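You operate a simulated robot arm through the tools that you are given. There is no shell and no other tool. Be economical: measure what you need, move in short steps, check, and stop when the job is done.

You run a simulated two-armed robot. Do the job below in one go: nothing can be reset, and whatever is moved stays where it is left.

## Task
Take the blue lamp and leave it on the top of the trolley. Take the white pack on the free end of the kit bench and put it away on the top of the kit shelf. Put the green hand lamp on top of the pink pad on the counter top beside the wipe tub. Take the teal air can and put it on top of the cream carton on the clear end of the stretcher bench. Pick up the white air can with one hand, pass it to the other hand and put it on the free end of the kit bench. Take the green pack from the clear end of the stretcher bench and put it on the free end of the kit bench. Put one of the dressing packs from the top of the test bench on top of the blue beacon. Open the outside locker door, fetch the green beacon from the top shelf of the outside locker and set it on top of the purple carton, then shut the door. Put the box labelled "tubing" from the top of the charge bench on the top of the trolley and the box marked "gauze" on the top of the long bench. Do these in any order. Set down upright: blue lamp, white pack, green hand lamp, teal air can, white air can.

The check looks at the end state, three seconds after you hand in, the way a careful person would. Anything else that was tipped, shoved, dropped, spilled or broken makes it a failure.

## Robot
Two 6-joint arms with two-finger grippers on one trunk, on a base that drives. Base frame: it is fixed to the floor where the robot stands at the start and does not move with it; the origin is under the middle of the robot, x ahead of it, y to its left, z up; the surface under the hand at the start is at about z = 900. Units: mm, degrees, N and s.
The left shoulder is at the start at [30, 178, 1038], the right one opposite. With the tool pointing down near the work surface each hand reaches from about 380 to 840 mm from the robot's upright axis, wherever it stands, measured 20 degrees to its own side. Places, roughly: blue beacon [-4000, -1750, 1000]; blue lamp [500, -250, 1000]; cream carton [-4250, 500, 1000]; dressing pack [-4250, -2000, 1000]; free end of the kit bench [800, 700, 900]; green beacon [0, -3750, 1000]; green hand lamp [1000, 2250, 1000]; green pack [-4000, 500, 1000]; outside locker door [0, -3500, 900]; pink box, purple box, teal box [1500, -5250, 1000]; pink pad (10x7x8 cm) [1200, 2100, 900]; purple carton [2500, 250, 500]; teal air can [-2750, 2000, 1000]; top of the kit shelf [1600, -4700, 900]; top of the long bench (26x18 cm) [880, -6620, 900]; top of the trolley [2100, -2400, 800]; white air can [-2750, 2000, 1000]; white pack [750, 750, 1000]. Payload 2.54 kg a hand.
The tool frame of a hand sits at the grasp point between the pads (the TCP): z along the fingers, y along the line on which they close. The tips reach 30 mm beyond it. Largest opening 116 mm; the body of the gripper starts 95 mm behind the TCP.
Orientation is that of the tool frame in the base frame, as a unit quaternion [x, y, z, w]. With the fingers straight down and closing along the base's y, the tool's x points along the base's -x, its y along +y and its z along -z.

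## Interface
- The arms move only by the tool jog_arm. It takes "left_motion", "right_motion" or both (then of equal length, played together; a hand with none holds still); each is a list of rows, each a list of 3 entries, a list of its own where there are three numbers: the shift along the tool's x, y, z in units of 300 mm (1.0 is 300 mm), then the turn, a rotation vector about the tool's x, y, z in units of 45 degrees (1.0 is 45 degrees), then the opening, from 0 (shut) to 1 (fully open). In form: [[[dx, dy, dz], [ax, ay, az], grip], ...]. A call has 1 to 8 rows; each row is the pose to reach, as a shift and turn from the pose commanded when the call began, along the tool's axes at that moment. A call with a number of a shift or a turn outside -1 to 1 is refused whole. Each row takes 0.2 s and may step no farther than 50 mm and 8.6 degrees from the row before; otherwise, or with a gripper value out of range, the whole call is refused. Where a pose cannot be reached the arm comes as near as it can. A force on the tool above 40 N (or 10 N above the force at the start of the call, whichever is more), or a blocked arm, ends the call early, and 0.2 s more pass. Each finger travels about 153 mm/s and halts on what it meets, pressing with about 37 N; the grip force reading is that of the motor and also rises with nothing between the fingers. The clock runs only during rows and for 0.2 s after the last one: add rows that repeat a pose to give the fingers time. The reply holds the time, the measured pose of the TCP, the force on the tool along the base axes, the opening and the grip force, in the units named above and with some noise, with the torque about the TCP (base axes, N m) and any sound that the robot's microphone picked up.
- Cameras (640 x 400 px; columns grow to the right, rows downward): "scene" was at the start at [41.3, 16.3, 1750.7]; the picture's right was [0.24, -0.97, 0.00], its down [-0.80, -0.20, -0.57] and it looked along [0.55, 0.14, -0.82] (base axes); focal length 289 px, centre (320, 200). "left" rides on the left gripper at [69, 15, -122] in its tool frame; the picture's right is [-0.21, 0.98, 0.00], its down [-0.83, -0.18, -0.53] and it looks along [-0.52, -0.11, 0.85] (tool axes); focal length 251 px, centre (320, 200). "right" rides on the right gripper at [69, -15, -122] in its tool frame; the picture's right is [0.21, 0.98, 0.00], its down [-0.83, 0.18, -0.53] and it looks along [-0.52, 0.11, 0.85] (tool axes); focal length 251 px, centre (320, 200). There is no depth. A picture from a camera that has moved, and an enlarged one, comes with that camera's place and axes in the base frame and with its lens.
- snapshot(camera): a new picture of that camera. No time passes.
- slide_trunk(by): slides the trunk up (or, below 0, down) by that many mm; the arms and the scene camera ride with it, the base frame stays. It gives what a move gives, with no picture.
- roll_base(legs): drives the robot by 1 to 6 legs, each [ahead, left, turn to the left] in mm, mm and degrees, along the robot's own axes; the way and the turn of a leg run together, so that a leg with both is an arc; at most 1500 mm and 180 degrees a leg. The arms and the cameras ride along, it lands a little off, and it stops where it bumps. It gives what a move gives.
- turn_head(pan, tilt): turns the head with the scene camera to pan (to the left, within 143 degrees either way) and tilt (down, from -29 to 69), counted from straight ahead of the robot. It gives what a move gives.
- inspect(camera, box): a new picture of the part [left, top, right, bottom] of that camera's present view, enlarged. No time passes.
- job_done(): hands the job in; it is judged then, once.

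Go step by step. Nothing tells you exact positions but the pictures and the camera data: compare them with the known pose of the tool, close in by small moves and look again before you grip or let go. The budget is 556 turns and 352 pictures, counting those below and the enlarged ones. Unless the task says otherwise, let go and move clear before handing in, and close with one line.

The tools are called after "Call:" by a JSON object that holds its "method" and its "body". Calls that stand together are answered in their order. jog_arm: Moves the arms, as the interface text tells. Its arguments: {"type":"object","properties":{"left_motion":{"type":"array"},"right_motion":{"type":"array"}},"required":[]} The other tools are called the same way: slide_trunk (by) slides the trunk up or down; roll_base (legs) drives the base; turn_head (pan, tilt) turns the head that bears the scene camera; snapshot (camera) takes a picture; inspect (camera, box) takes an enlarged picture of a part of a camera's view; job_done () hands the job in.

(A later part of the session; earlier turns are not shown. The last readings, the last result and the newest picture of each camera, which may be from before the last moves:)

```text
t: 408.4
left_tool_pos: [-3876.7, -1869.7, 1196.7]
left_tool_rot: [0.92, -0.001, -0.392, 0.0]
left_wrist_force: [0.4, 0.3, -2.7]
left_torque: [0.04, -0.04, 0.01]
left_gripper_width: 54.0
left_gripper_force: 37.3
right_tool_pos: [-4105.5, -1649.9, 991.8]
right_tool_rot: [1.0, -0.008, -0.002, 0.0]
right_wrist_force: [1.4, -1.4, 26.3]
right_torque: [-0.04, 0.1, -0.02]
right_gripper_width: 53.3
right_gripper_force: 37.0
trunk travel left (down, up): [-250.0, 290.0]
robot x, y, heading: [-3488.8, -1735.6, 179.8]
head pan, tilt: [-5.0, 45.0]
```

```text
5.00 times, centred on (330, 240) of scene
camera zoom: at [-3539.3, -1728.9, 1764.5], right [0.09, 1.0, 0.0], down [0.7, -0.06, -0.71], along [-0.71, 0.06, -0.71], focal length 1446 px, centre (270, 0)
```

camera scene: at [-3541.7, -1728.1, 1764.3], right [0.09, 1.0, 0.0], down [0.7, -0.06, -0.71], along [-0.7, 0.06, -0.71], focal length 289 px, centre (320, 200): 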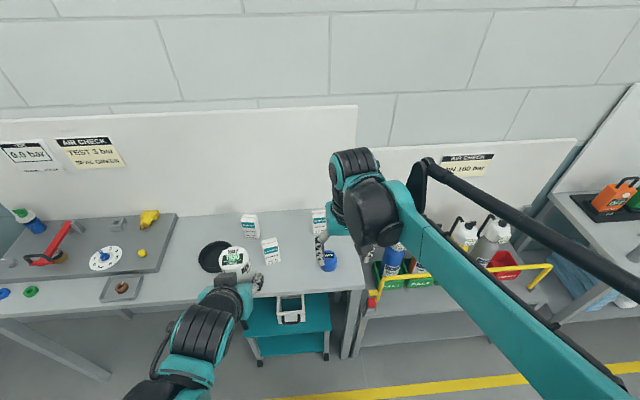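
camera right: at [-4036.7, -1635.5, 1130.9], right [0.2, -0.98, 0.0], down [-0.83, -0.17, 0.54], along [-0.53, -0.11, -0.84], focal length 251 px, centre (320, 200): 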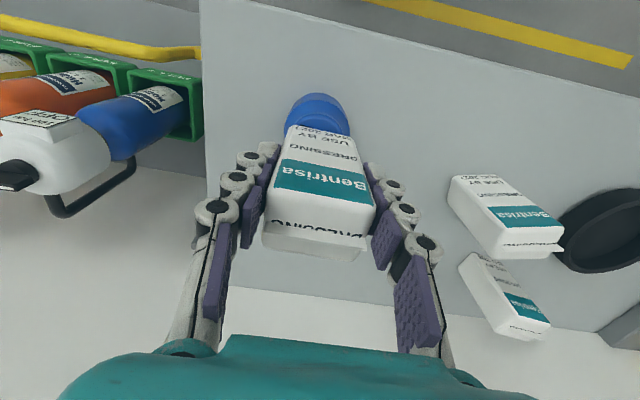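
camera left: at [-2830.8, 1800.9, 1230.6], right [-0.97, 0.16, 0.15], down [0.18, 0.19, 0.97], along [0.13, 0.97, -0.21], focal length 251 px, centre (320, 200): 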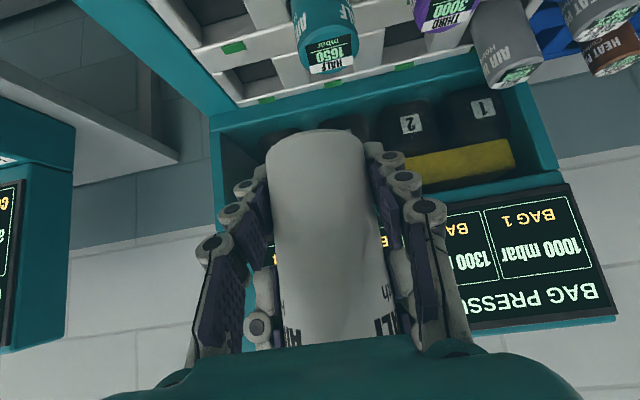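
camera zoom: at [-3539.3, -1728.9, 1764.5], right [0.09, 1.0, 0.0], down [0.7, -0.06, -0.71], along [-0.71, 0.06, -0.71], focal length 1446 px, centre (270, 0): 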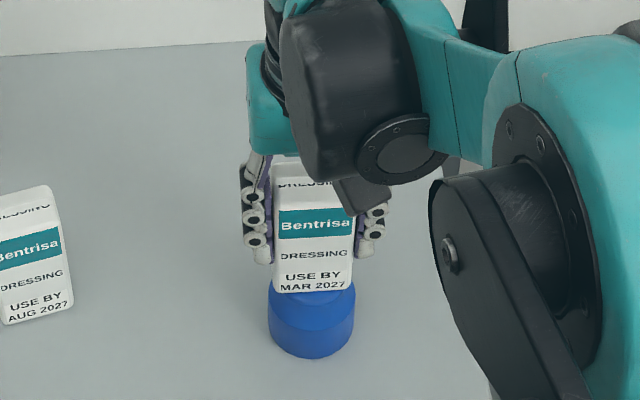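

Contact, near-zero torque. Release gradually and lift.

Call:
{"method": "jog_arm", "body": {"right_motion": [[[0, 0, -0.01], [0, 0, 0], 0.42], [[0, 0, -0.01], [0, 0, 0], 0.5], [[0, 0, -0.01], [0, 0, 0], 0.6], [[0, 0, -0.01], [0, 0, 0], 0.7], [[0, 0, -0.1], [0, 0, 0], 0.72], [[0, 0, -0.25], [0, 0, 0], 0.72], [[0, 0, -0.4], [0, 0, 0], 0.72], [[0, 0, -0.55], [0, 0, 0], 0.72]]}}

Call:
{"method": "snapshot", "body": {"camera": "right"}}

Call:
{"method": "inspect", "body": {"camera": "scene", "box": [280, 190, 370, 280]}}

```text
t: 410.2
left_tool_pos: [-3877.7, -1869.7, 1195.7]
left_tool_rot: [0.92, -0.002, -0.391, 0.0]
left_wrist_force: [-0.4, 0.0, -0.8]
left_torque: [-0.01, 0.01, -0.01]
left_gripper_width: 54.0
left_gripper_force: 37.2
right_tool_pos: [-4107.3, -1648.5, 1154.3]
right_tool_rot: [1.0, -0.008, -0.002, 0.0]
right_wrist_force: [0.2, -0.4, -0.1]
right_torque: [-0.01, 0.01, -0.03]
right_gripper_width: 83.6
right_gripper_force: 0.1
trunk travel left (down, up): [-250.0, 290.0]
robot x, y, heading: [-3491.9, -1734.4, 179.9]
head pan, tilt: [-5.0, 45.0]
```

```text
166 pictures are left
camera right: at [-4035.5, -1635.4, 1276.6], right [0.2, -0.98, 0.0], down [-0.83, -0.17, 0.54], along [-0.53, -0.11, -0.84], focal length 251 px, centre (320, 200)
```

right: 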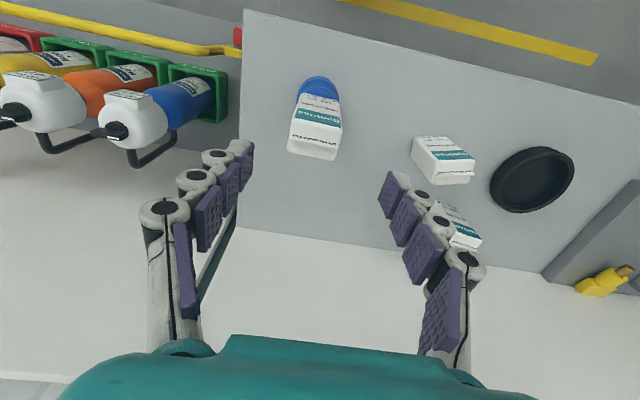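

```text
4.44 times, centred on (325, 235) of scene
camera zoom: at [-3541.1, -1728.5, 1764.3], right [0.09, 1.0, 0.0], down [0.7, -0.06, -0.71], along [-0.7, 0.06, -0.71], focal length 1286 px, centre (298, 44)
```

zoom: 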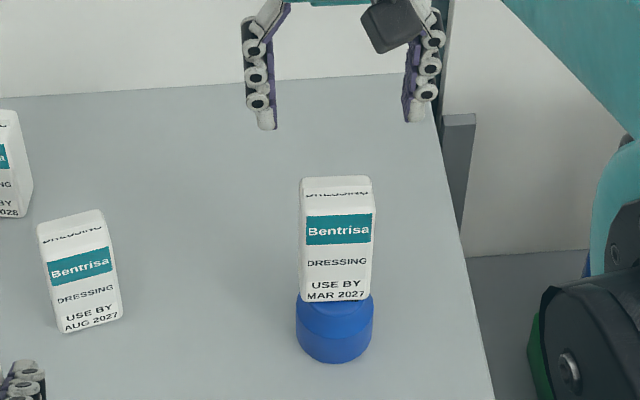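

The dressing pack stands on the beacon. Retract the right hand.

Call:
{"method": "jog_arm", "body": {"right_motion": [[[0.1, 0, -0.1], [0, 0, 0], 0.72], [[0.24, -0.02, -0.14], [0, 0, 0], 0.72], [[0.38, -0.05, -0.16], [0, 0, 0], 0.72], [[0.52, -0.08, -0.18], [0, 0, 0], 0.72], [[0.66, -0.1, -0.2], [0, 0, 0], 0.72]]}}

Call:
{"method": "roll_base", "body": {"legs": [[-220, 0, 0], [0, -1000, 0], [0, -1080, 0]]}}

Call:
{"method": "turn_head", "body": {"pan": -5, "tilt": 35}}

Call:
{"method": "snapshot", "body": {"camera": "scene"}}

```text
t: 411.4
left_tool_pos: [-3877.1, -1869.7, 1195.4]
left_tool_rot: [0.92, -0.001, -0.391, 0.0]
left_wrist_force: [-0.7, 0.5, -1.8]
left_torque: [0.0, -0.01, -0.02]
left_gripper_width: 53.5
left_gripper_force: 37.0
right_tool_pos: [-3906.6, -1623.1, 1217.2]
right_tool_rot: [1.0, -0.008, -0.003, 0.001]
right_wrist_force: [1.3, -0.2, -0.5]
right_torque: [0.0, 0.05, 0.0]
right_gripper_width: 83.5
right_gripper_force: 0.0
trunk travel left (down, up): [-250.0, 290.0]
robot x, y, heading: [-3490.2, -1736.4, 179.8]
head pan, tilt: [-5.0, 45.0]
```

```text
t: 423.2
left_tool_pos: [-3685.6, 239.1, 1195.4]
left_tool_rot: [0.921, 0.01, -0.39, 0.004]
left_wrist_force: [-0.3, 0.2, -1.7]
left_torque: [0.02, 0.01, 0.01]
left_gripper_width: 53.7
left_gripper_force: 37.2
right_tool_pos: [-3722.9, 485.3, 1216.6]
right_tool_rot: [1.0, 0.005, -0.001, 0.001]
right_wrist_force: [0.1, -0.1, -0.8]
right_torque: [0.02, 0.02, -0.01]
right_gripper_width: 83.5
right_gripper_force: 0.0
trunk travel left (down, up): [-250.0, 290.0]
robot x, y, heading: [-3303.9, 384.0, -178.7]
head pan, tilt: [-5.0, 45.0]
```

```text
t: 423.9
left_tool_pos: [-3685.7, 239.2, 1194.6]
left_tool_rot: [0.92, 0.01, -0.391, 0.005]
left_wrist_force: [0.5, -0.3, -1.4]
left_torque: [-0.01, -0.01, 0.03]
left_gripper_width: 53.8
left_gripper_force: 37.3
right_tool_pos: [-3722.2, 484.4, 1217.0]
right_tool_rot: [1.0, 0.005, -0.001, 0.0]
right_wrist_force: [-0.2, -0.4, -0.4]
right_torque: [0.02, -0.01, 0.0]
right_gripper_width: 83.7
right_gripper_force: 0.1
trunk travel left (down, up): [-250.0, 290.0]
robot x, y, heading: [-3306.3, 382.3, -178.7]
head pan, tilt: [-5.0, 35.0]
```

```text
164 pictures are left
camera scene: at [-3360.1, 388.8, 1779.0], right [0.06, 1.0, 0.0], down [0.57, -0.04, -0.82], along [-0.82, 0.05, -0.57], focal length 289 px, centre (320, 200)
```

scene: 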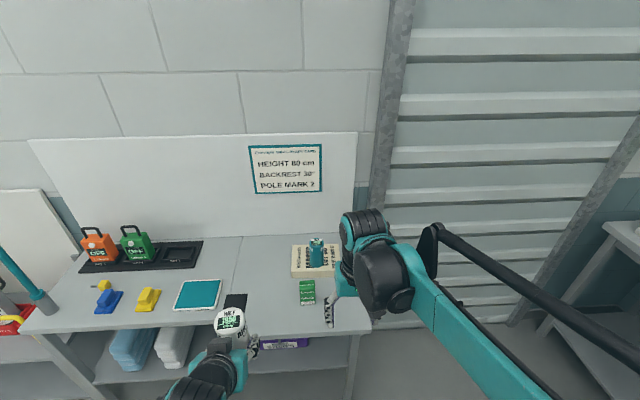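

Call:
{"method": "roll_base", "body": {"legs": [[120, 80, -1.3]]}}

Call:
{"method": "snapshot", "body": {"camera": "right"}}

Call:
{"method": "inspect", "body": {"camera": "scene", "box": [250, 210, 400, 340]}}

```text
t: 425.3
left_tool_pos: [-3808.5, 168.0, 1194.7]
left_tool_rot: [0.921, 0.001, -0.391, 0.001]
left_wrist_force: [-0.3, -0.4, -2.3]
left_torque: [0.03, -0.03, 0.01]
left_gripper_width: 53.8
left_gripper_force: 37.2
right_tool_pos: [-3840.2, 413.3, 1217.3]
right_tool_rot: [1.0, -0.007, -0.001, -0.001]
right_wrist_force: [-0.3, 0.1, 0.1]
right_torque: [0.06, 0.0, 0.04]
right_gripper_width: 83.5
right_gripper_force: 0.1
trunk travel left (down, up): [-250.0, 290.0]
robot x, y, heading: [-3420.6, 304.4, -179.9]
head pan, tilt: [-5.0, 35.0]
```

```text
163 pictures are left
camera right: at [-3768.9, 427.5, 1338.4], right [0.2, -0.98, 0.0], down [-0.83, -0.17, 0.54], along [-0.52, -0.11, -0.84], focal length 251 px, centre (320, 200)
```

right: 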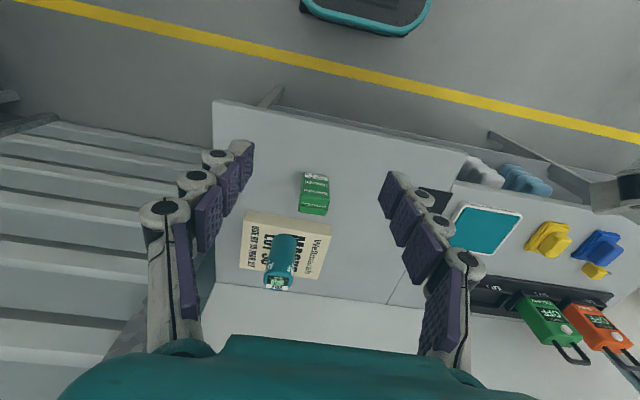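

```text
3.08 times, centred on (325, 275) of scene
camera zoom: at [-3480.1, 308.9, 1779.0], right [0.09, 1.0, 0.0], down [0.57, -0.05, -0.82], along [-0.82, 0.07, -0.57], focal length 890 px, centre (305, -31)
```

zoom: 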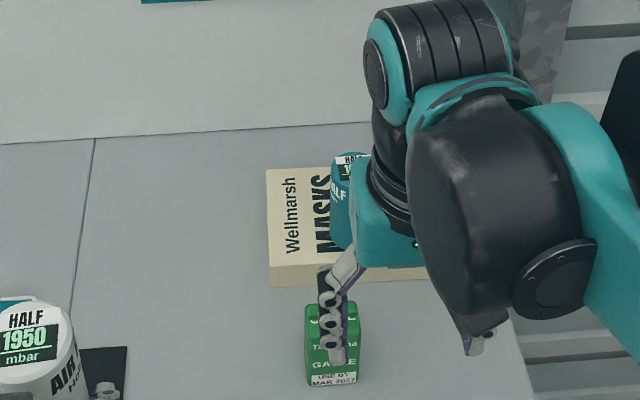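

Call:
{"method": "inspect", "body": {"camera": "right", "box": [270, 150, 360, 230]}}

```text
5.00 times, centred on (315, 190) of right
camera zoom: at [-3768.9, 427.5, 1338.4], right [0.2, -0.98, 0.0], down [-0.83, -0.17, 0.54], along [-0.52, -0.11, -0.84], focal length 1257 px, centre (345, 250)
```

zoom: 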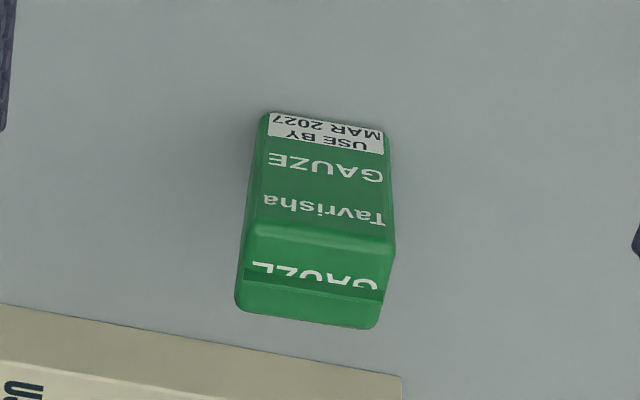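

Call:
{"method": "jog_arm", "body": {"right_motion": [[[-0.13, 0.02, 0.03], [0, 0, 0], 0.75], [[-0.26, 0.05, 0.08], [0, 0, 0], 0.75], [[-0.39, 0.07, 0.15], [0, 0, 0], 0.75], [[-0.51, 0.09, 0.24], [0, 0, 0], 0.75], [[-0.61, 0.113, 0.35], [0, 0, 0], 0.75], [[-0.66, 0.113, 0.48], [0, 0, 0], 0.75], [[-0.66, 0.113, 0.62], [0, 0, 0], 0.75], [[-0.66, 0.113, 0.74], [0, 0, 0], 0.75]]}}

Call:
{"method": "snapshot", "body": {"camera": "right"}}

```text
t: 427.1
left_tool_pos: [-3809.8, 168.6, 1194.6]
left_tool_rot: [0.92, 0.0, -0.391, 0.0]
left_wrist_force: [-0.7, 0.0, -1.9]
left_torque: [-0.01, -0.01, -0.02]
left_gripper_width: 53.9
left_gripper_force: 37.2
right_tool_pos: [-4039.3, 381.8, 993.4]
right_tool_rot: [1.0, -0.007, -0.001, 0.0]
right_wrist_force: [-0.4, 0.6, -0.2]
right_torque: [-0.02, -0.04, 0.0]
right_gripper_width: 86.9
right_gripper_force: 0.1
trunk travel left (down, up): [-250.0, 290.0]
robot x, y, heading: [-3422.7, 306.3, -179.9]
head pan, tilt: [-5.0, 35.0]
```

```text
160 pictures are left
camera right: at [-3968.1, 396.8, 1115.0], right [0.2, -0.98, 0.0], down [-0.83, -0.17, 0.54], along [-0.52, -0.11, -0.84], focal length 251 px, centre (320, 200)
```

right: 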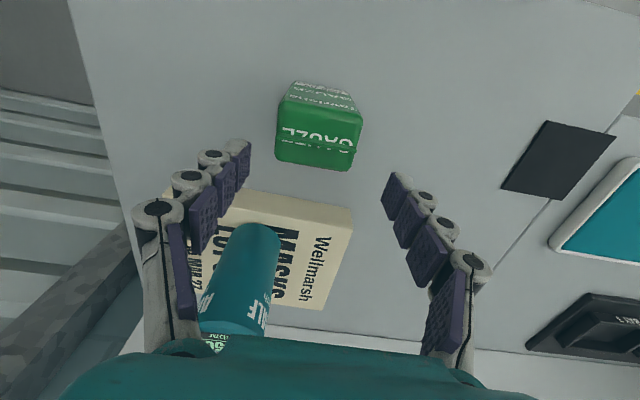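

Call:
{"method": "jog_arm", "body": {"right_motion": [[[0.01, 0, 0.12], [0, 0, 0], 0.75], [[0.015, 0, 0.24], [0, 0, 0], 0.75], [[0.015, 0, 0.34], [0, 0, 0], 0.75], [[0.015, 0, 0.34], [0, 0, 0], 0.55], [[0.015, 0, 0.34], [0, 0, 0], 0.35], [[0.015, 0, 0.34], [0, 0, 0], 0.25], [[0.015, 0, 0.34], [0, 0, 0], 0.25]]}}

Call:
{"method": "snapshot", "body": {"camera": "right"}}

```text
t: 428.7
left_tool_pos: [-3807.6, 168.7, 1196.4]
left_tool_rot: [0.92, 0.0, -0.391, 0.001]
left_wrist_force: [-0.6, 0.0, -1.9]
left_torque: [-0.03, 0.04, -0.02]
left_gripper_width: 53.9
left_gripper_force: 36.6
right_tool_pos: [-4035.3, 381.3, 893.5]
right_tool_rot: [1.0, -0.007, -0.001, -0.001]
right_wrist_force: [-0.3, 0.1, 0.0]
right_torque: [-0.01, 0.03, -0.02]
right_gripper_width: 54.9
right_gripper_force: 37.3
trunk travel left (down, up): [-250.0, 290.0]
robot x, y, heading: [-3423.8, 305.3, 180.2]
head pan, tilt: [-5.0, 35.0]
```

```text
159 pictures are left
camera right: at [-3963.3, 396.6, 1014.9], right [0.2, -0.98, 0.0], down [-0.83, -0.17, 0.54], along [-0.53, -0.11, -0.84], focal length 251 px, centre (320, 200)
```

right: 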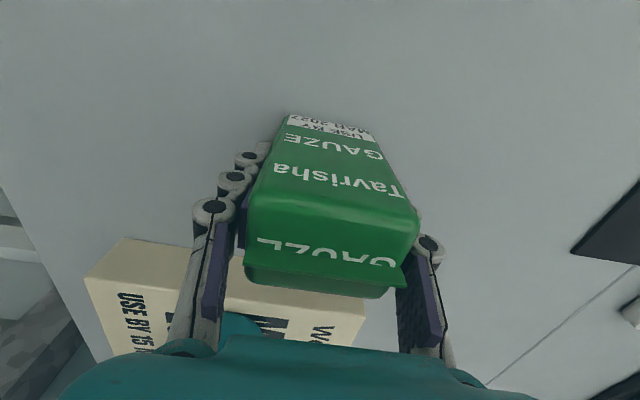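

Green pack gripped. Lift and retract.

Call:
{"method": "jog_arm", "body": {"right_motion": [[[0, 0, -0.14], [0, 0, 0], 0.25], [[0, 0, -0.29], [0, 0, 0], 0.25], [[0, 0, -0.44], [0, 0, 0], 0.25], [[0.05, 0, -0.58], [0, 0, 0], 0.25], [[0.15, -0.03, -0.7], [0, 0, 0], 0.25], [[0.27, -0.06, -0.8], [0, 0, 0], 0.25], [[0.4, -0.1, -0.88], [0, 0, 0], 0.25], [[0.54, -0.12, -0.93], [0, 0, 0], 0.25]]}}

Call:
{"method": "snapshot", "body": {"camera": "scene"}}

```text
t: 430.5
left_tool_pos: [-3807.0, 167.9, 1195.9]
left_tool_rot: [0.92, 0.0, -0.392, 0.0]
left_wrist_force: [-0.1, 0.0, -2.5]
left_torque: [0.02, 0.01, 0.0]
left_gripper_width: 53.8
left_gripper_force: 36.9
right_tool_pos: [-3865.6, 418.6, 1172.4]
right_tool_rot: [1.0, -0.008, -0.002, 0.001]
right_wrist_force: [0.2, 0.0, -1.1]
right_torque: [0.01, 0.02, -0.02]
right_gripper_width: 54.8
right_gripper_force: 37.5
trunk travel left (down, up): [-250.0, 290.0]
robot x, y, heading: [-3420.4, 301.3, -180.2]
head pan, tilt: [-5.0, 35.0]
```

```text
158 pictures are left
camera scene: at [-3475.6, 309.9, 1779.2], right [0.09, 1.0, 0.0], down [0.57, -0.05, -0.82], along [-0.82, 0.07, -0.57], focal length 289 px, centre (320, 200)
```

scene: 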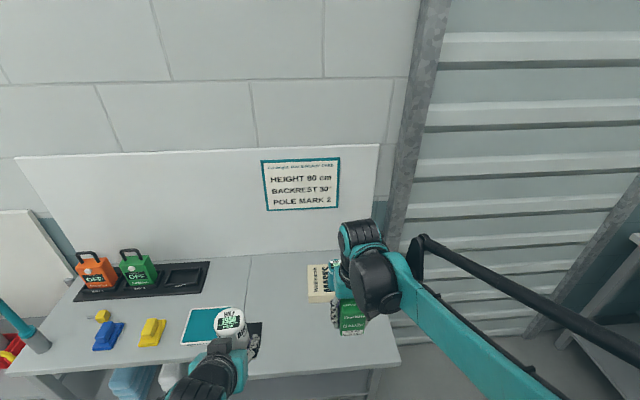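

Now drive back to the kit bench.

Call:
{"method": "roll_base", "body": {"legs": [[-250, 0, 0], [0, 0, -180], [1450, 0, 0], [1450, 0, 0]]}}

Call:
{"method": "turn_head", "body": {"pan": 0, "tilt": 35}}

Call:
{"method": "snapshot", "body": {"camera": "scene"}}

```text
t: 453.4
left_tool_pos: [141.4, 433.8, 1195.4]
left_tool_rot: [-0.005, 0.92, 0.003, 0.391]
left_wrist_force: [0.8, 0.3, -1.4]
left_torque: [-0.01, 0.02, -0.01]
left_gripper_width: 53.8
left_gripper_force: 36.9
right_tool_pos: [204.6, 183.4, 1171.9]
right_tool_rot: [0.003, 1.0, 0.0, 0.001]
right_wrist_force: [0.1, -0.4, -1.1]
right_torque: [-0.01, -0.02, -0.01]
right_gripper_width: 54.7
right_gripper_force: 36.8
trunk travel left (down, up): [-250.0, 290.0]
robot x, y, heading: [-243.2, 295.4, 0.5]
head pan, tilt: [-5.0, 35.0]
```

```text
t: 454.1
left_tool_pos: [141.4, 433.9, 1194.8]
left_tool_rot: [-0.004, 0.92, 0.002, 0.391]
left_wrist_force: [0.4, 0.4, -1.5]
left_torque: [0.02, 0.0, 0.0]
left_gripper_width: 53.7
left_gripper_force: 37.7
right_tool_pos: [204.6, 185.7, 1171.7]
right_tool_rot: [0.002, 1.0, 0.001, 0.001]
right_wrist_force: [0.7, -1.1, -0.8]
right_torque: [-0.03, -0.03, -0.01]
right_gripper_width: 54.7
right_gripper_force: 37.0
trunk travel left (down, up): [-250.0, 290.0]
robot x, y, heading: [-242.5, 294.0, 0.7]
head pan, tilt: [0.0, 35.0]
```

```text
157 pictures are left
camera scene: at [-184.1, 294.3, 1779.1], right [0.01, -1.0, 0.0], down [-0.57, -0.01, -0.82], along [0.82, 0.01, -0.57], focal length 289 px, centre (320, 200)
```

scene: 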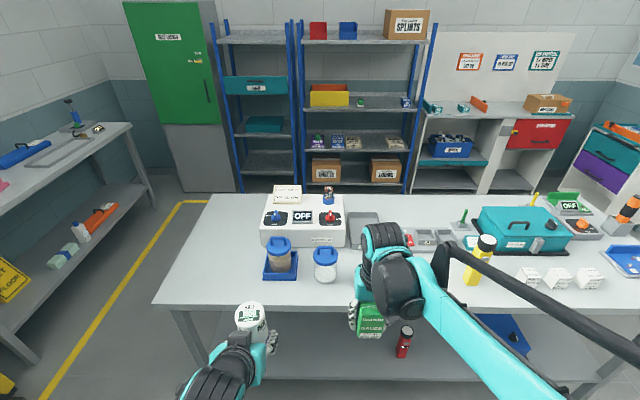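

Call:
{"method": "roll_base", "body": {"legs": [[0, 420, -0.5], [290, 0, 0]]}}

Call:
{"method": "turn_head", "body": {"pan": 0, "tilt": 50}}

Call:
{"method": "snapshot", "body": {"camera": "scene"}}

Call:
{"method": "snapshot", "body": {"camera": "right"}}

```text
t: 458.2
left_tool_pos: [431.6, 853.4, 1195.4]
left_tool_rot: [-0.002, 0.921, 0.001, 0.391]
left_wrist_force: [0.1, 0.5, -1.9]
left_torque: [0.02, 0.05, -0.01]
left_gripper_width: 53.7
left_gripper_force: 36.8
right_tool_pos: [494.7, 604.5, 1172.0]
right_tool_rot: [0.005, 1.0, 0.0, 0.001]
right_wrist_force: [0.4, 0.0, -0.3]
right_torque: [-0.04, 0.04, 0.02]
right_gripper_width: 54.5
right_gripper_force: 36.4
trunk travel left (down, up): [-250.0, 290.0]
robot x, y, heading: [45.5, 717.7, 0.4]
head pan, tilt: [0.0, 35.0]
```

```text
t: 459.0
left_tool_pos: [431.2, 851.9, 1194.5]
left_tool_rot: [-0.003, 0.92, 0.002, 0.391]
left_wrist_force: [-0.5, 0.0, -2.7]
left_torque: [-0.02, -0.01, 0.0]
left_gripper_width: 53.8
left_gripper_force: 36.7
right_tool_pos: [492.3, 603.9, 1172.1]
right_tool_rot: [0.005, 1.0, 0.001, 0.002]
right_wrist_force: [-0.2, -0.2, -1.1]
right_torque: [-0.01, 0.0, -0.02]
right_gripper_width: 54.6
right_gripper_force: 36.6
trunk travel left (down, up): [-250.0, 290.0]
robot x, y, heading: [45.1, 714.6, 0.2]
head pan, tilt: [0.0, 50.0]
```

```text
156 pictures are left
camera scene: at [93.9, 715.0, 1757.4], right [0.0, -1.0, 0.0], down [-0.77, 0.0, -0.64], along [0.64, 0.0, -0.77], focal length 289 px, centre (320, 200)
```

scene: 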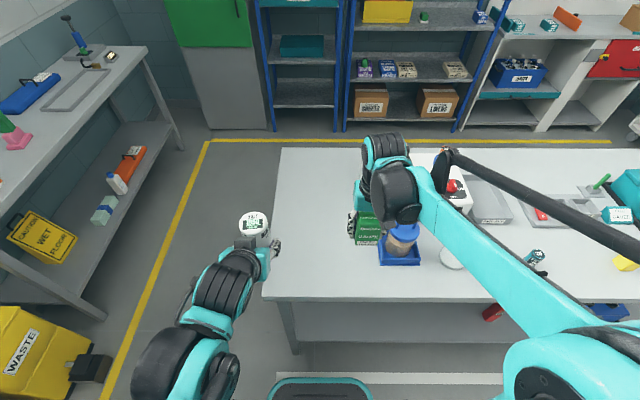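

```text
155 pictures are left
camera right: at [425.3, 589.3, 1293.6], right [-0.2, 0.98, 0.0], down [0.83, 0.17, 0.54], along [0.52, 0.11, -0.84], focal length 251 px, centre (320, 200)
```

right: 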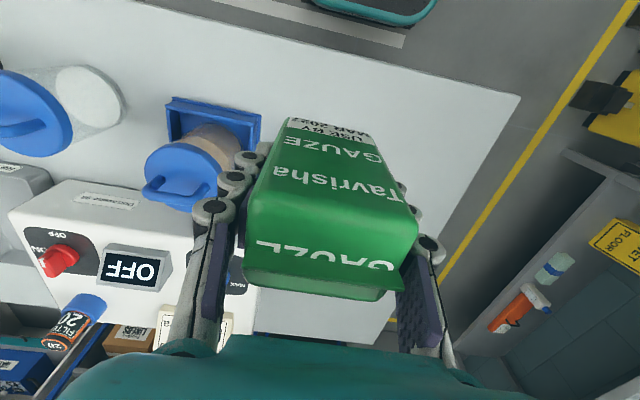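

Free end spans y≈560–885. Place the green pack at about (760,660) with the right hand.

Call:
{"method": "jog_arm", "body": {"right_motion": [[[-0.08, 0.1, 0], [0, 0, 0], 0.25], [[-0.2, 0.187, 0], [0, 0, 0], 0.25], [[-0.34, 0.19, 0], [0, 0, 0], 0.25], [[-0.48, 0.19, 0.02], [0, 0, 0], 0.25], [[-0.62, 0.19, 0.08], [0, 0, 0], 0.25], [[-0.75, 0.19, 0.15], [0, 0, 0], 0.25], [[-0.86, 0.19, 0.25], [0, 0, 0], 0.25], [[-0.89, 0.19, 0.38], [0, 0, 0], 0.25]]}}

Call:
{"method": "snapshot", "body": {"camera": "right"}}

Call:
{"method": "snapshot", "body": {"camera": "scene"}}

```text
t: 460.8
left_tool_pos: [433.0, 853.0, 1196.0]
left_tool_rot: [-0.002, 0.92, 0.002, 0.391]
left_wrist_force: [-0.7, 0.0, -2.6]
left_torque: [0.03, -0.01, 0.0]
left_gripper_width: 53.7
left_gripper_force: 37.6
right_tool_pos: [764.5, 657.4, 1058.3]
right_tool_rot: [0.005, 1.0, 0.001, 0.001]
right_wrist_force: [1.0, 0.0, -0.6]
right_torque: [0.0, -0.06, 0.0]
right_gripper_width: 54.6
right_gripper_force: 37.2
trunk travel left (down, up): [-250.0, 290.0]
robot x, y, heading: [43.4, 717.2, 0.2]
head pan, tilt: [0.0, 50.0]
```

```text
154 pictures are left
camera right: at [695.9, 642.4, 1180.6], right [-0.2, 0.98, 0.0], down [0.83, 0.17, 0.54], along [0.52, 0.11, -0.84], focal length 251 px, centre (320, 200)
```

right: 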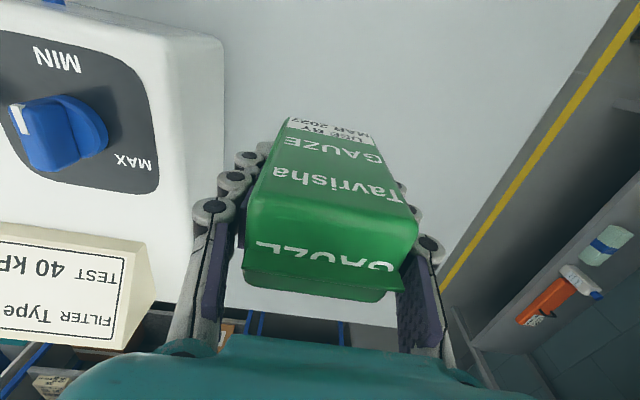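

```text
153 pictures are left
camera scene: at [95.3, 715.0, 1757.3], right [0.0, -1.0, 0.0], down [-0.77, 0.0, -0.64], along [0.64, 0.0, -0.77], focal length 289 px, centre (320, 200)
```

scene: 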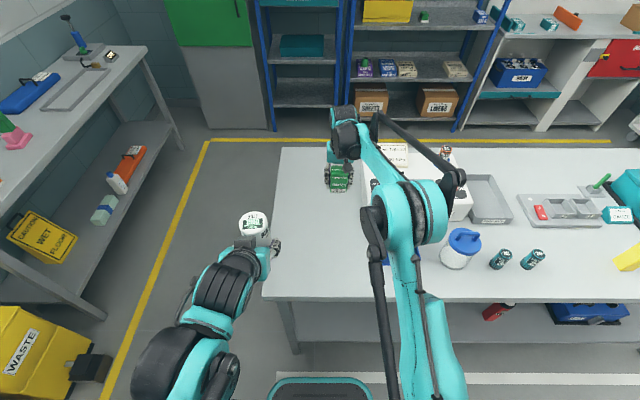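

Call:
{"method": "jog_arm", "body": {"right_motion": [[[0, 0, 0.12], [0, 0, 0], 0.25], [[0, 0, 0.22], [0, 0, 0], 0.25], [[0, 0, 0.26], [0, 0, 0], 0.25], [[0, 0, 0.28], [0, 0, 0], 0.25], [[0, 0, 0.295], [0, 0, 0], 0.25], [[0, 0, 0.31], [0, 0, 0], 0.25], [[0, 0, 0.325], [0, 0, 0], 0.25], [[0, 0, 0.335], [0, 0, 0], 0.25]]}}

```text
t: 462.6
left_tool_pos: [431.3, 852.7, 1195.9]
left_tool_rot: [-0.002, 0.92, 0.002, 0.391]
left_wrist_force: [-0.2, -0.3, -1.8]
left_torque: [0.02, 0.01, -0.01]
left_gripper_width: 53.8
left_gripper_force: 36.8
right_tool_pos: [761.2, 658.7, 958.1]
right_tool_rot: [0.005, 1.0, 0.0, 0.001]
right_wrist_force: [0.5, -0.4, -0.1]
right_torque: [-0.01, -0.03, 0.01]
right_gripper_width: 54.7
right_gripper_force: 37.0
trunk travel left (down, up): [-250.0, 290.0]
robot x, y, heading: [46.6, 712.2, 0.3]
head pan, tilt: [0.0, 50.0]
```

Call:
{"method": "jog_arm", "body": {"right_motion": [[[0, 0, 0.015], [0, 0, 0], 0.25], [[0, 0, 0.03], [0, 0, 0], 0.25], [[0, 0, 0.042], [0, 0, 0], 0.25], [[0, 0, 0.054], [0, 0, 0], 0.25], [[0, 0, 0.066], [0, 0, 0], 0.25], [[0, 0, 0.078], [0, 0, 0], 0.25]]}}

Call:
{"method": "snapshot", "body": {"camera": "right"}}

```text
t: 464.0
left_tool_pos: [432.1, 852.8, 1194.3]
left_tool_rot: [-0.002, 0.92, 0.002, 0.391]
left_wrist_force: [-0.5, -0.1, -2.7]
left_torque: [-0.01, -0.02, -0.01]
left_gripper_width: 53.8
left_gripper_force: 37.0
right_tool_pos: [762.7, 657.9, 933.0]
right_tool_rot: [0.005, 1.0, 0.0, 0.002]
right_wrist_force: [-0.6, 0.4, 0.1]
right_torque: [-0.01, 0.02, -0.03]
right_gripper_width: 54.7
right_gripper_force: 36.8
trunk travel left (down, up): [-250.0, 290.0]
robot x, y, heading: [44.9, 715.8, 0.1]
head pan, tilt: [0.0, 50.0]
```

```text
152 pictures are left
camera right: at [694.3, 643.6, 1055.7], right [-0.2, 0.98, 0.0], down [0.83, 0.17, 0.54], along [0.52, 0.11, -0.84], focal length 251 px, centre (320, 200)
```

right: 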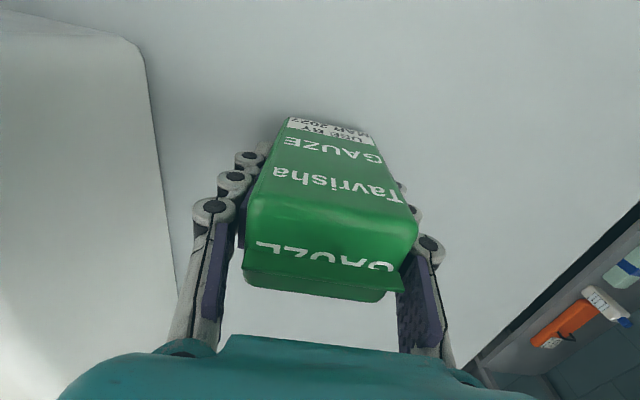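

Call:
{"method": "inspect", "body": {"camera": "scene", "box": [270, 120, 410, 240]}}

Call:
{"method": "inspect", "body": {"camera": "right", "box": [220, 80, 420, 220]}}

```text
3.33 times, centred on (340, 180) of scene
camera zoom: at [94.6, 715.0, 1757.4], right [0.0, -1.0, 0.0], down [-0.77, 0.0, -0.64], along [0.64, 0.0, -0.77], focal length 964 px, centre (253, 267)
```

zoom: 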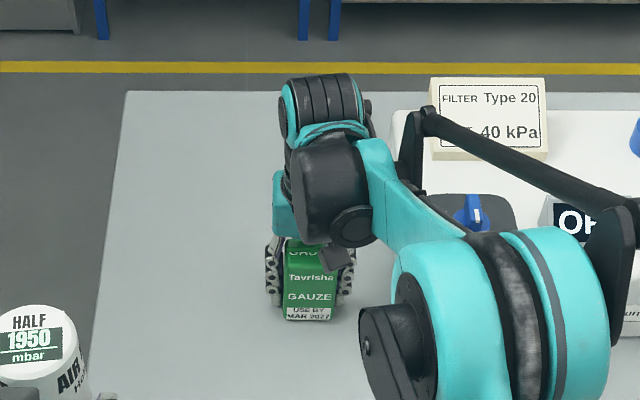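

```text
2.86 times, centred on (320, 150) of right
camera zoom: at [694.3, 643.6, 1055.7], right [-0.2, 0.98, 0.0], down [0.83, 0.17, 0.54], along [0.52, 0.11, -0.84], focal length 718 px, centre (320, 343)
```

zoom: 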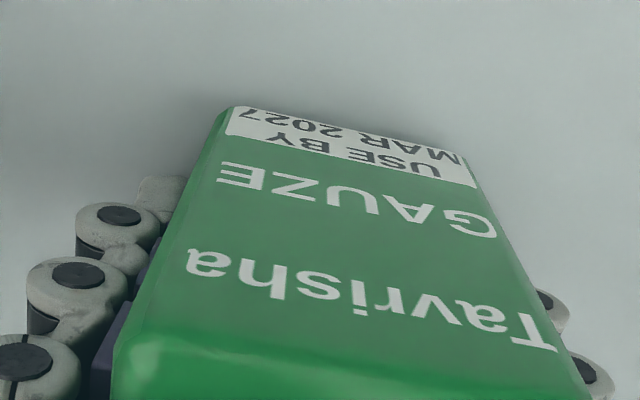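

Close to contact by the look of the shadow. Continue in small steps.

Call:
{"method": "jog_arm", "body": {"right_motion": [[[0, 0, 0.012], [0, 0, 0], 0.25], [[0, 0, 0.022], [0, 0, 0], 0.25], [[0, 0, 0.032], [0, 0, 0], 0.25], [[0, 0, 0.04], [0, 0, 0], 0.25]]}}

```text
t: 464.8
left_tool_pos: [430.0, 853.0, 1196.2]
left_tool_rot: [-0.003, 0.92, 0.003, 0.391]
left_wrist_force: [0.7, 0.2, -2.0]
left_torque: [-0.02, 0.01, -0.01]
left_gripper_width: 54.0
left_gripper_force: 36.9
right_tool_pos: [761.1, 658.0, 930.1]
right_tool_rot: [0.005, 1.0, 0.0, 0.002]
right_wrist_force: [-4.3, -0.3, 18.9]
right_torque: [0.02, 0.11, 0.05]
right_gripper_width: 55.1
right_gripper_force: 37.0
trunk travel left (down, up): [-250.0, 290.0]
robot x, y, heading: [44.9, 718.1, 0.4]
head pan, tilt: [0.0, 50.0]
stopped in row 4 (right hand): the force on the tool passed its limit at 44 N (the readings are from after the stop); the commanded pose is now the measured one
```

Call:
{"method": "jog_arm", "body": {"right_motion": [[[0, 0, -0.008], [0, 0, 0], 0.4], [[0, 0, -0.008], [0, 0, 0], 0.5], [[0, 0, -0.008], [0, 0, 0], 0.65], [[0, 0, -0.008], [0, 0, 0], 0.7], [[0, 0, -0.1], [0, 0, 0], 0.7], [[0, 0, -0.22], [0, 0, 0], 0.7], [[0, 0, -0.36], [0, 0, 0], 0.7]]}}

Call:
{"method": "snapshot", "body": {"camera": "right"}}

Call:
{"method": "inspect", "body": {"camera": "scene", "box": [270, 120, 410, 240]}}

```text
t: 466.4
left_tool_pos: [431.4, 851.6, 1194.8]
left_tool_rot: [-0.001, 0.92, 0.001, 0.391]
left_wrist_force: [-0.6, 0.5, -1.8]
left_torque: [0.01, 0.05, -0.01]
left_gripper_width: 53.8
left_gripper_force: 36.6
right_tool_pos: [763.5, 658.4, 1036.5]
right_tool_rot: [0.005, 1.0, -0.001, 0.002]
right_wrist_force: [-0.7, 0.5, -0.3]
right_torque: [-0.02, -0.01, 0.0]
right_gripper_width: 81.4
right_gripper_force: 0.1
trunk travel left (down, up): [-250.0, 290.0]
robot x, y, heading: [46.6, 716.4, 0.2]
head pan, tilt: [0.0, 50.0]
```

```text
149 pictures are left
camera right: at [694.2, 643.9, 1157.4], right [-0.2, 0.98, 0.0], down [0.83, 0.17, 0.54], along [0.53, 0.11, -0.84], focal length 251 px, centre (320, 200)
```

right: 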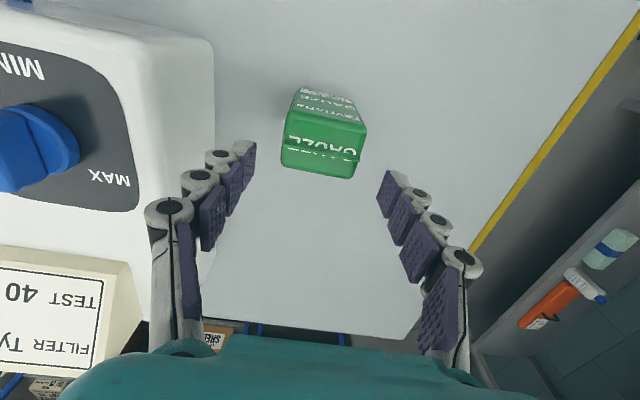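

```text
3.33 times, centred on (340, 180) of scene
camera zoom: at [93.3, 715.1, 1757.4], right [0.0, -1.0, 0.0], down [-0.77, 0.0, -0.64], along [0.64, 0.0, -0.77], focal length 964 px, centre (253, 267)
```

zoom: 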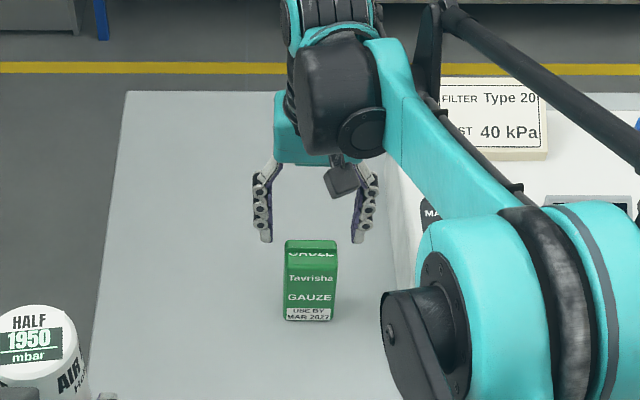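

Green pack stands on the free end. Retract the right hand along the reverse path.

Call:
{"method": "jog_arm", "body": {"right_motion": [[[0, 0, -0.14], [0, 0, 0], 0.7], [[0.05, 0, -0.28], [0, 0, 0], 0.7], [[0.16, 0, -0.38], [0, 0, 0], 0.7], [[0.3, 0, -0.43], [0, 0, 0], 0.7], [[0.44, 0, -0.45], [0, 0, 0], 0.7], [[0.58, 0, -0.46], [0, 0, 0], 0.7], [[0.72, -0.05, -0.46], [0, 0, 0], 0.7], [[0.86, -0.1, -0.46], [0, 0, 0], 0.7]]}}

Call:
{"method": "snapshot", "body": {"camera": "scene"}}

Call:
{"method": "snapshot", "body": {"camera": "left"}}

```text
t: 468.2
left_tool_pos: [429.7, 852.1, 1195.6]
left_tool_rot: [-0.002, 0.92, 0.002, 0.392]
left_wrist_force: [-0.4, 0.1, -2.6]
left_torque: [0.01, 0.0, -0.01]
left_gripper_width: 53.7
left_gripper_force: 36.6
right_tool_pos: [498.8, 630.6, 1171.0]
right_tool_rot: [0.004, 1.0, 0.0, 0.002]
right_wrist_force: [0.5, -0.5, 0.8]
right_torque: [0.02, -0.05, 0.04]
right_gripper_width: 81.3
right_gripper_force: 0.0
trunk travel left (down, up): [-250.0, 290.0]
robot x, y, heading: [47.6, 715.1, 0.2]
head pan, tilt: [0.0, 50.0]
```

```text
147 pictures are left
camera scene: at [91.6, 714.6, 1757.4], right [0.0, -1.0, 0.0], down [-0.77, 0.0, -0.64], along [0.64, 0.0, -0.77], focal length 289 px, centre (320, 200)
```

scene: 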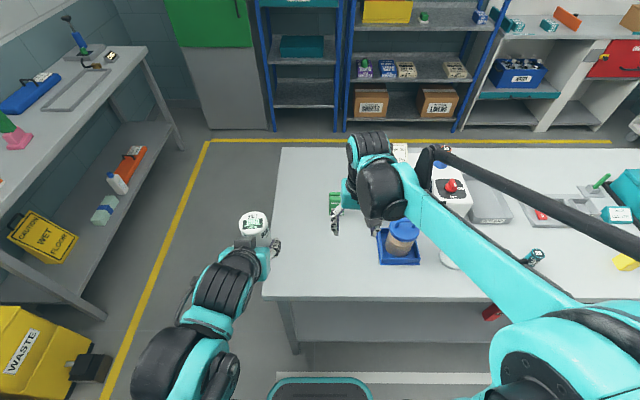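

```text
146 pictures are left
camera left: at [293.0, 867.0, 1231.1], right [0.14, 0.98, 0.16], down [0.19, -0.18, 0.97], along [0.97, -0.11, -0.21], focal length 251 px, centre (320, 200)
```

left: 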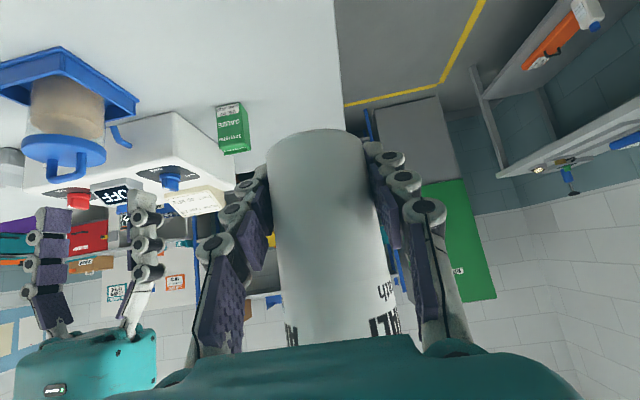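

Call:
{"method": "jog_arm", "body": {"left_motion": [[[-0.06, -0.04, 0.1], [0, 0, 0], 0.3], [[-0.12, -0.08, 0.22], [0, 0, 0], 0.3], [[-0.18, -0.12, 0.34], [0, 0, 0], 0.3], [[-0.23, -0.16, 0.47], [0, 0, 0], 0.3], [[-0.25, -0.2, 0.61], [0, 0, 0], 0.3], [[-0.24, -0.24, 0.75], [0, 0, 0], 0.3], [[-0.18, -0.24, 0.87], [0, 0, 0], 0.3], [[-0.1, -0.24, 0.968], [0, 0, 0], 0.3]]}}

Call:
{"method": "snapshot", "body": {"camera": "left"}}

Call:
{"method": "snapshot", "body": {"camera": "scene"}}

```text
t: 470.0
left_tool_pos: [664.6, 780.1, 1014.6]
left_tool_rot: [-0.002, 0.92, 0.001, 0.391]
left_wrist_force: [0.3, -0.4, -2.6]
left_torque: [-0.02, 0.0, 0.03]
left_gripper_width: 53.6
left_gripper_force: 37.0
right_tool_pos: [502.0, 631.6, 1169.7]
right_tool_rot: [0.006, 1.0, 0.0, 0.002]
right_wrist_force: [0.1, -0.2, 1.0]
right_torque: [0.0, 0.04, 0.02]
right_gripper_width: 81.1
right_gripper_force: 0.1
trunk travel left (down, up): [-250.0, 290.0]
robot x, y, heading: [48.4, 717.4, 0.5]
head pan, tilt: [0.0, 50.0]
```

```text
145 pictures are left
camera left: at [528.6, 795.6, 1049.6], right [0.14, 0.98, 0.16], down [0.19, -0.18, 0.96], along [0.97, -0.11, -0.21], focal length 251 px, centre (320, 200)
```

left: 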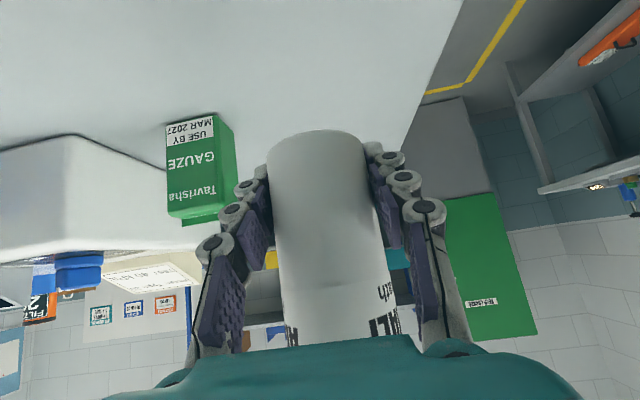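

```text
144 pictures are left
camera scene: at [96.2, 714.5, 1757.3], right [0.0, -1.0, 0.0], down [-0.77, 0.0, -0.64], along [0.64, 0.0, -0.77], focal length 289 px, centre (320, 200)
```

scene: 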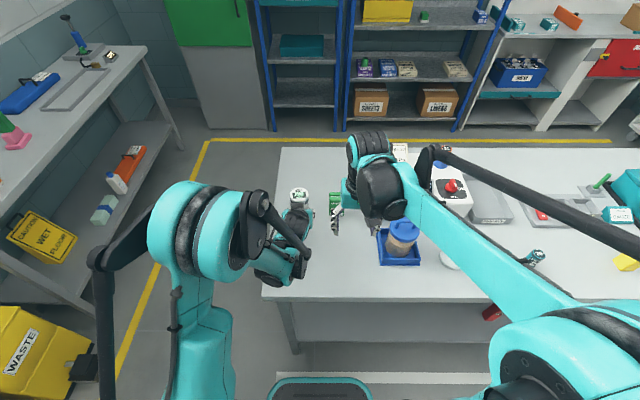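

Call:
{"method": "jog_arm", "body": {"left_motion": [[[0.1, 0, 0.097], [0, 0, 0], 0.3], [[0.16, 0, 0.155], [0, 0, 0], 0.3], [[0.185, 0, 0.179], [0, 0, 0], 0.3], [[0.2, 0, 0.193], [0, 0, 0], 0.3], [[0.213, 0, 0.206], [0, 0, 0], 0.3], [[0.226, 0, 0.218], [0, 0, 0], 0.3], [[0.238, 0, 0.23], [0, 0, 0], 0.3], [[0.25, 0, 0.242], [0, 0, 0], 0.3]]}}

```text
t: 471.8
left_tool_pos: [686.0, 775.6, 935.1]
left_tool_rot: [-0.002, 0.921, 0.002, 0.389]
left_wrist_force: [-0.6, 0.0, -1.3]
left_torque: [0.06, 0.04, 0.01]
left_gripper_width: 53.9
left_gripper_force: 37.2
left hand out of reach, approached as far as the arm can: row 2, 3, 4, 5, 6, 7, 8
right_tool_pos: [501.4, 631.3, 1170.8]
right_tool_rot: [0.006, 1.0, 0.0, 0.002]
right_wrist_force: [-0.1, -1.1, 0.2]
right_torque: [0.0, 0.03, 0.02]
right_gripper_width: 81.2
right_gripper_force: 0.1
trunk travel left (down, up): [-250.0, 290.0]
robot x, y, heading: [47.2, 715.1, 0.6]
head pan, tilt: [0.0, 50.0]
```

Reach limit; raise the hand, lower the trunk by 100 mm, then finish lowering.

Call:
{"method": "jog_arm", "body": {"left_motion": [[[-0.1, 0, -0.1], [0, 0, 0], 0.3], [[-0.2, 0, -0.2], [0, 0, 0], 0.3], [[-0.26, 0, -0.25], [0, 0, 0], 0.3]], "right_motion": [[[0.05, -0.05, -0.1], [0, 0, 0], 0.7], [[0.1, -0.05, -0.22], [0, 0, 0], 0.7], [[0.15, -0.05, -0.34], [0, 0, 0], 0.7]]}}

Call:
{"method": "slide_trunk", "body": {"by": -100}}

Call:
{"method": "snapshot", "body": {"camera": "scene"}}

```text
t: 472.6
left_tool_pos: [683.6, 774.7, 1042.6]
left_tool_rot: [-0.002, 0.92, 0.001, 0.392]
left_wrist_force: [-0.1, -0.4, -1.7]
left_torque: [0.0, 0.01, 0.02]
left_gripper_width: 53.7
left_gripper_force: 36.6
right_tool_pos: [455.9, 615.2, 1274.5]
right_tool_rot: [0.005, 1.0, 0.0, 0.003]
right_wrist_force: [-0.2, -1.0, -0.1]
right_torque: [0.0, -0.04, 0.01]
right_gripper_width: 81.1
right_gripper_force: 0.0
trunk travel left (down, up): [-250.0, 290.0]
robot x, y, heading: [46.4, 715.6, 0.3]
head pan, tilt: [0.0, 50.0]
```

```text
t: 474.0
left_tool_pos: [684.2, 773.5, 942.1]
left_tool_rot: [-0.002, 0.921, 0.002, 0.39]
left_wrist_force: [0.7, 0.3, -1.9]
left_torque: [-0.01, 0.0, -0.01]
left_gripper_width: 53.9
left_gripper_force: 37.2
right_tool_pos: [456.9, 616.9, 1174.1]
right_tool_rot: [0.005, 1.0, 0.0, 0.001]
right_wrist_force: [0.1, -0.1, -0.4]
right_torque: [-0.03, 0.02, -0.05]
right_gripper_width: 81.2
right_gripper_force: 0.1
trunk travel left (down, up): [-150.0, 390.0]
robot x, y, heading: [43.9, 714.7, 0.5]
head pan, tilt: [0.0, 50.0]
```

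```text
143 pictures are left
camera scene: at [94.3, 715.0, 1657.5], right [0.0, -1.0, 0.0], down [-0.77, 0.0, -0.64], along [0.64, 0.0, -0.77], focal length 289 px, centre (320, 200)
```

scene: 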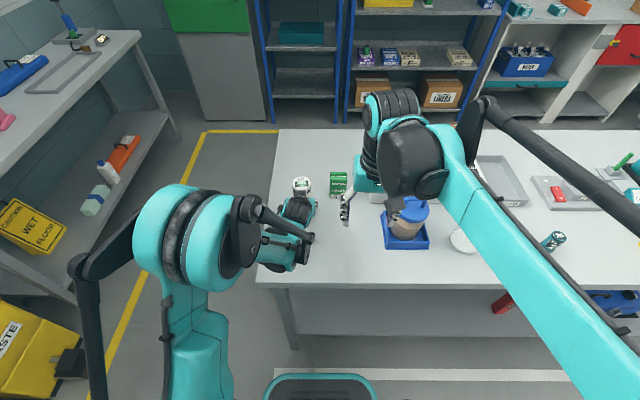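

Call:
{"method": "jog_arm", "body": {"left_motion": [[[0.019, 0, 0.0185], [0, 0, 0], 0.3], [[0.0336, 0, 0.0324], [0, 0, 0], 0.3], [[0.048, 0, 0.0463], [0, 0, 0], 0.3], [[0.06, 0, 0.058], [0, 0, 0], 0.3], [[0.072, 0, 0.0695], [0, 0, 0], 0.3], [[0.084, 0, 0.081], [0, 0, 0], 0.3]]}}

Call:
{"method": "snapshot", "body": {"camera": "left"}}

```text
t: 474.8
left_tool_pos: [684.9, 773.3, 927.5]
left_tool_rot: [-0.002, 0.917, 0.002, 0.398]
left_wrist_force: [-8.0, 0.0, 24.5]
left_torque: [-0.13, -0.12, 0.01]
left_gripper_width: 54.0
left_gripper_force: 36.7
right_tool_pos: [453.4, 616.1, 1176.0]
right_tool_rot: [0.005, 1.0, 0.0, 0.003]
right_wrist_force: [-0.3, -0.3, 0.7]
right_torque: [0.01, 0.01, 0.02]
right_gripper_width: 81.4
right_gripper_force: 0.0
trunk travel left (down, up): [-150.0, 390.0]
robot x, y, heading: [44.4, 716.3, 0.3]
head pan, tilt: [0.0, 50.0]
stopped in row 4 (left hand): the force on the tool passed its limit at 50 N (the readings are from after the stop); the commanded pose is now the measured one
```

```text
142 pictures are left
camera left: at [547.4, 788.6, 960.3], right [0.14, 0.98, 0.16], down [0.17, -0.18, 0.97], along [0.97, -0.11, -0.2], focal length 251 px, centre (320, 200)
```

left: 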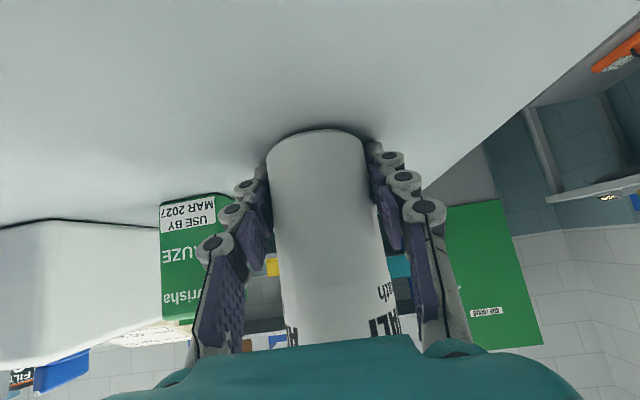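

Contact. Open the left hand carefully.

Call:
{"method": "jog_arm", "body": {"left_motion": [[[0, 0, 0], [0, 0, 0], 0.48], [[0, 0, 0], [0, 0, 0], 0.55], [[0, 0, 0], [0, 0, 0], 0.7], [[0, 0, 0], [0, 0, 0], 0.85], [[0, 0, 0], [0, 0, 0], 0.85]]}}

Call:
{"method": "snapshot", "body": {"camera": "left"}}

Call:
{"method": "inspect", "body": {"camera": "scene", "box": [250, 130, 390, 250]}}

```text
t: 476.0
left_tool_pos: [687.8, 773.5, 924.8]
left_tool_rot: [-0.001, 0.919, 0.001, 0.395]
left_wrist_force: [-0.8, -0.3, 0.3]
left_torque: [-0.01, -0.01, 0.03]
left_gripper_width: 98.5
left_gripper_force: 0.0
right_tool_pos: [456.8, 615.7, 1173.6]
right_tool_rot: [0.005, 1.0, 0.001, 0.002]
right_wrist_force: [0.0, -0.1, -0.5]
right_torque: [0.0, -0.04, 0.02]
right_gripper_width: 81.3
right_gripper_force: 0.0
trunk travel left (down, up): [-150.0, 390.0]
robot x, y, heading: [39.5, 716.6, -0.0]
head pan, tilt: [0.0, 50.0]
```

```text
141 pictures are left
camera left: at [550.0, 788.6, 958.1], right [0.14, 0.98, 0.16], down [0.18, -0.18, 0.97], along [0.97, -0.11, -0.2], focal length 251 px, centre (320, 200)
```

left: 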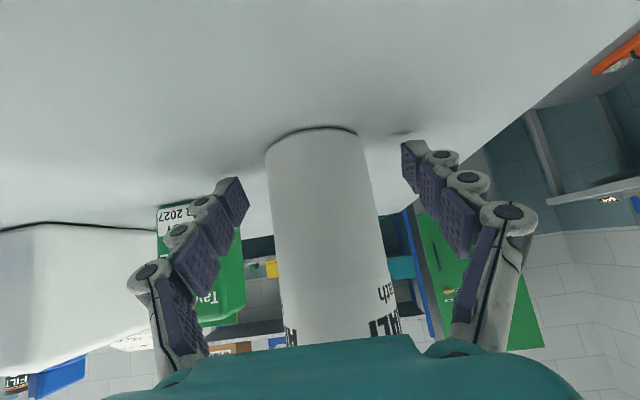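

```text
3.33 times, centred on (320, 190) of scene
camera zoom: at [94.6, 715.0, 1657.3], right [0.0, -1.0, 0.0], down [-0.77, 0.0, -0.64], along [0.64, 0.0, -0.77], focal length 964 px, centre (320, 233)
```

zoom: 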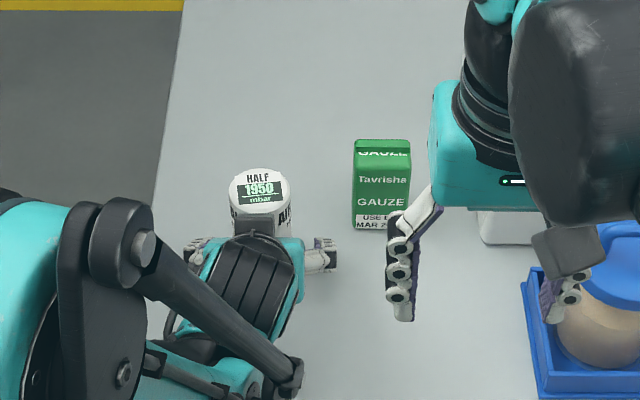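

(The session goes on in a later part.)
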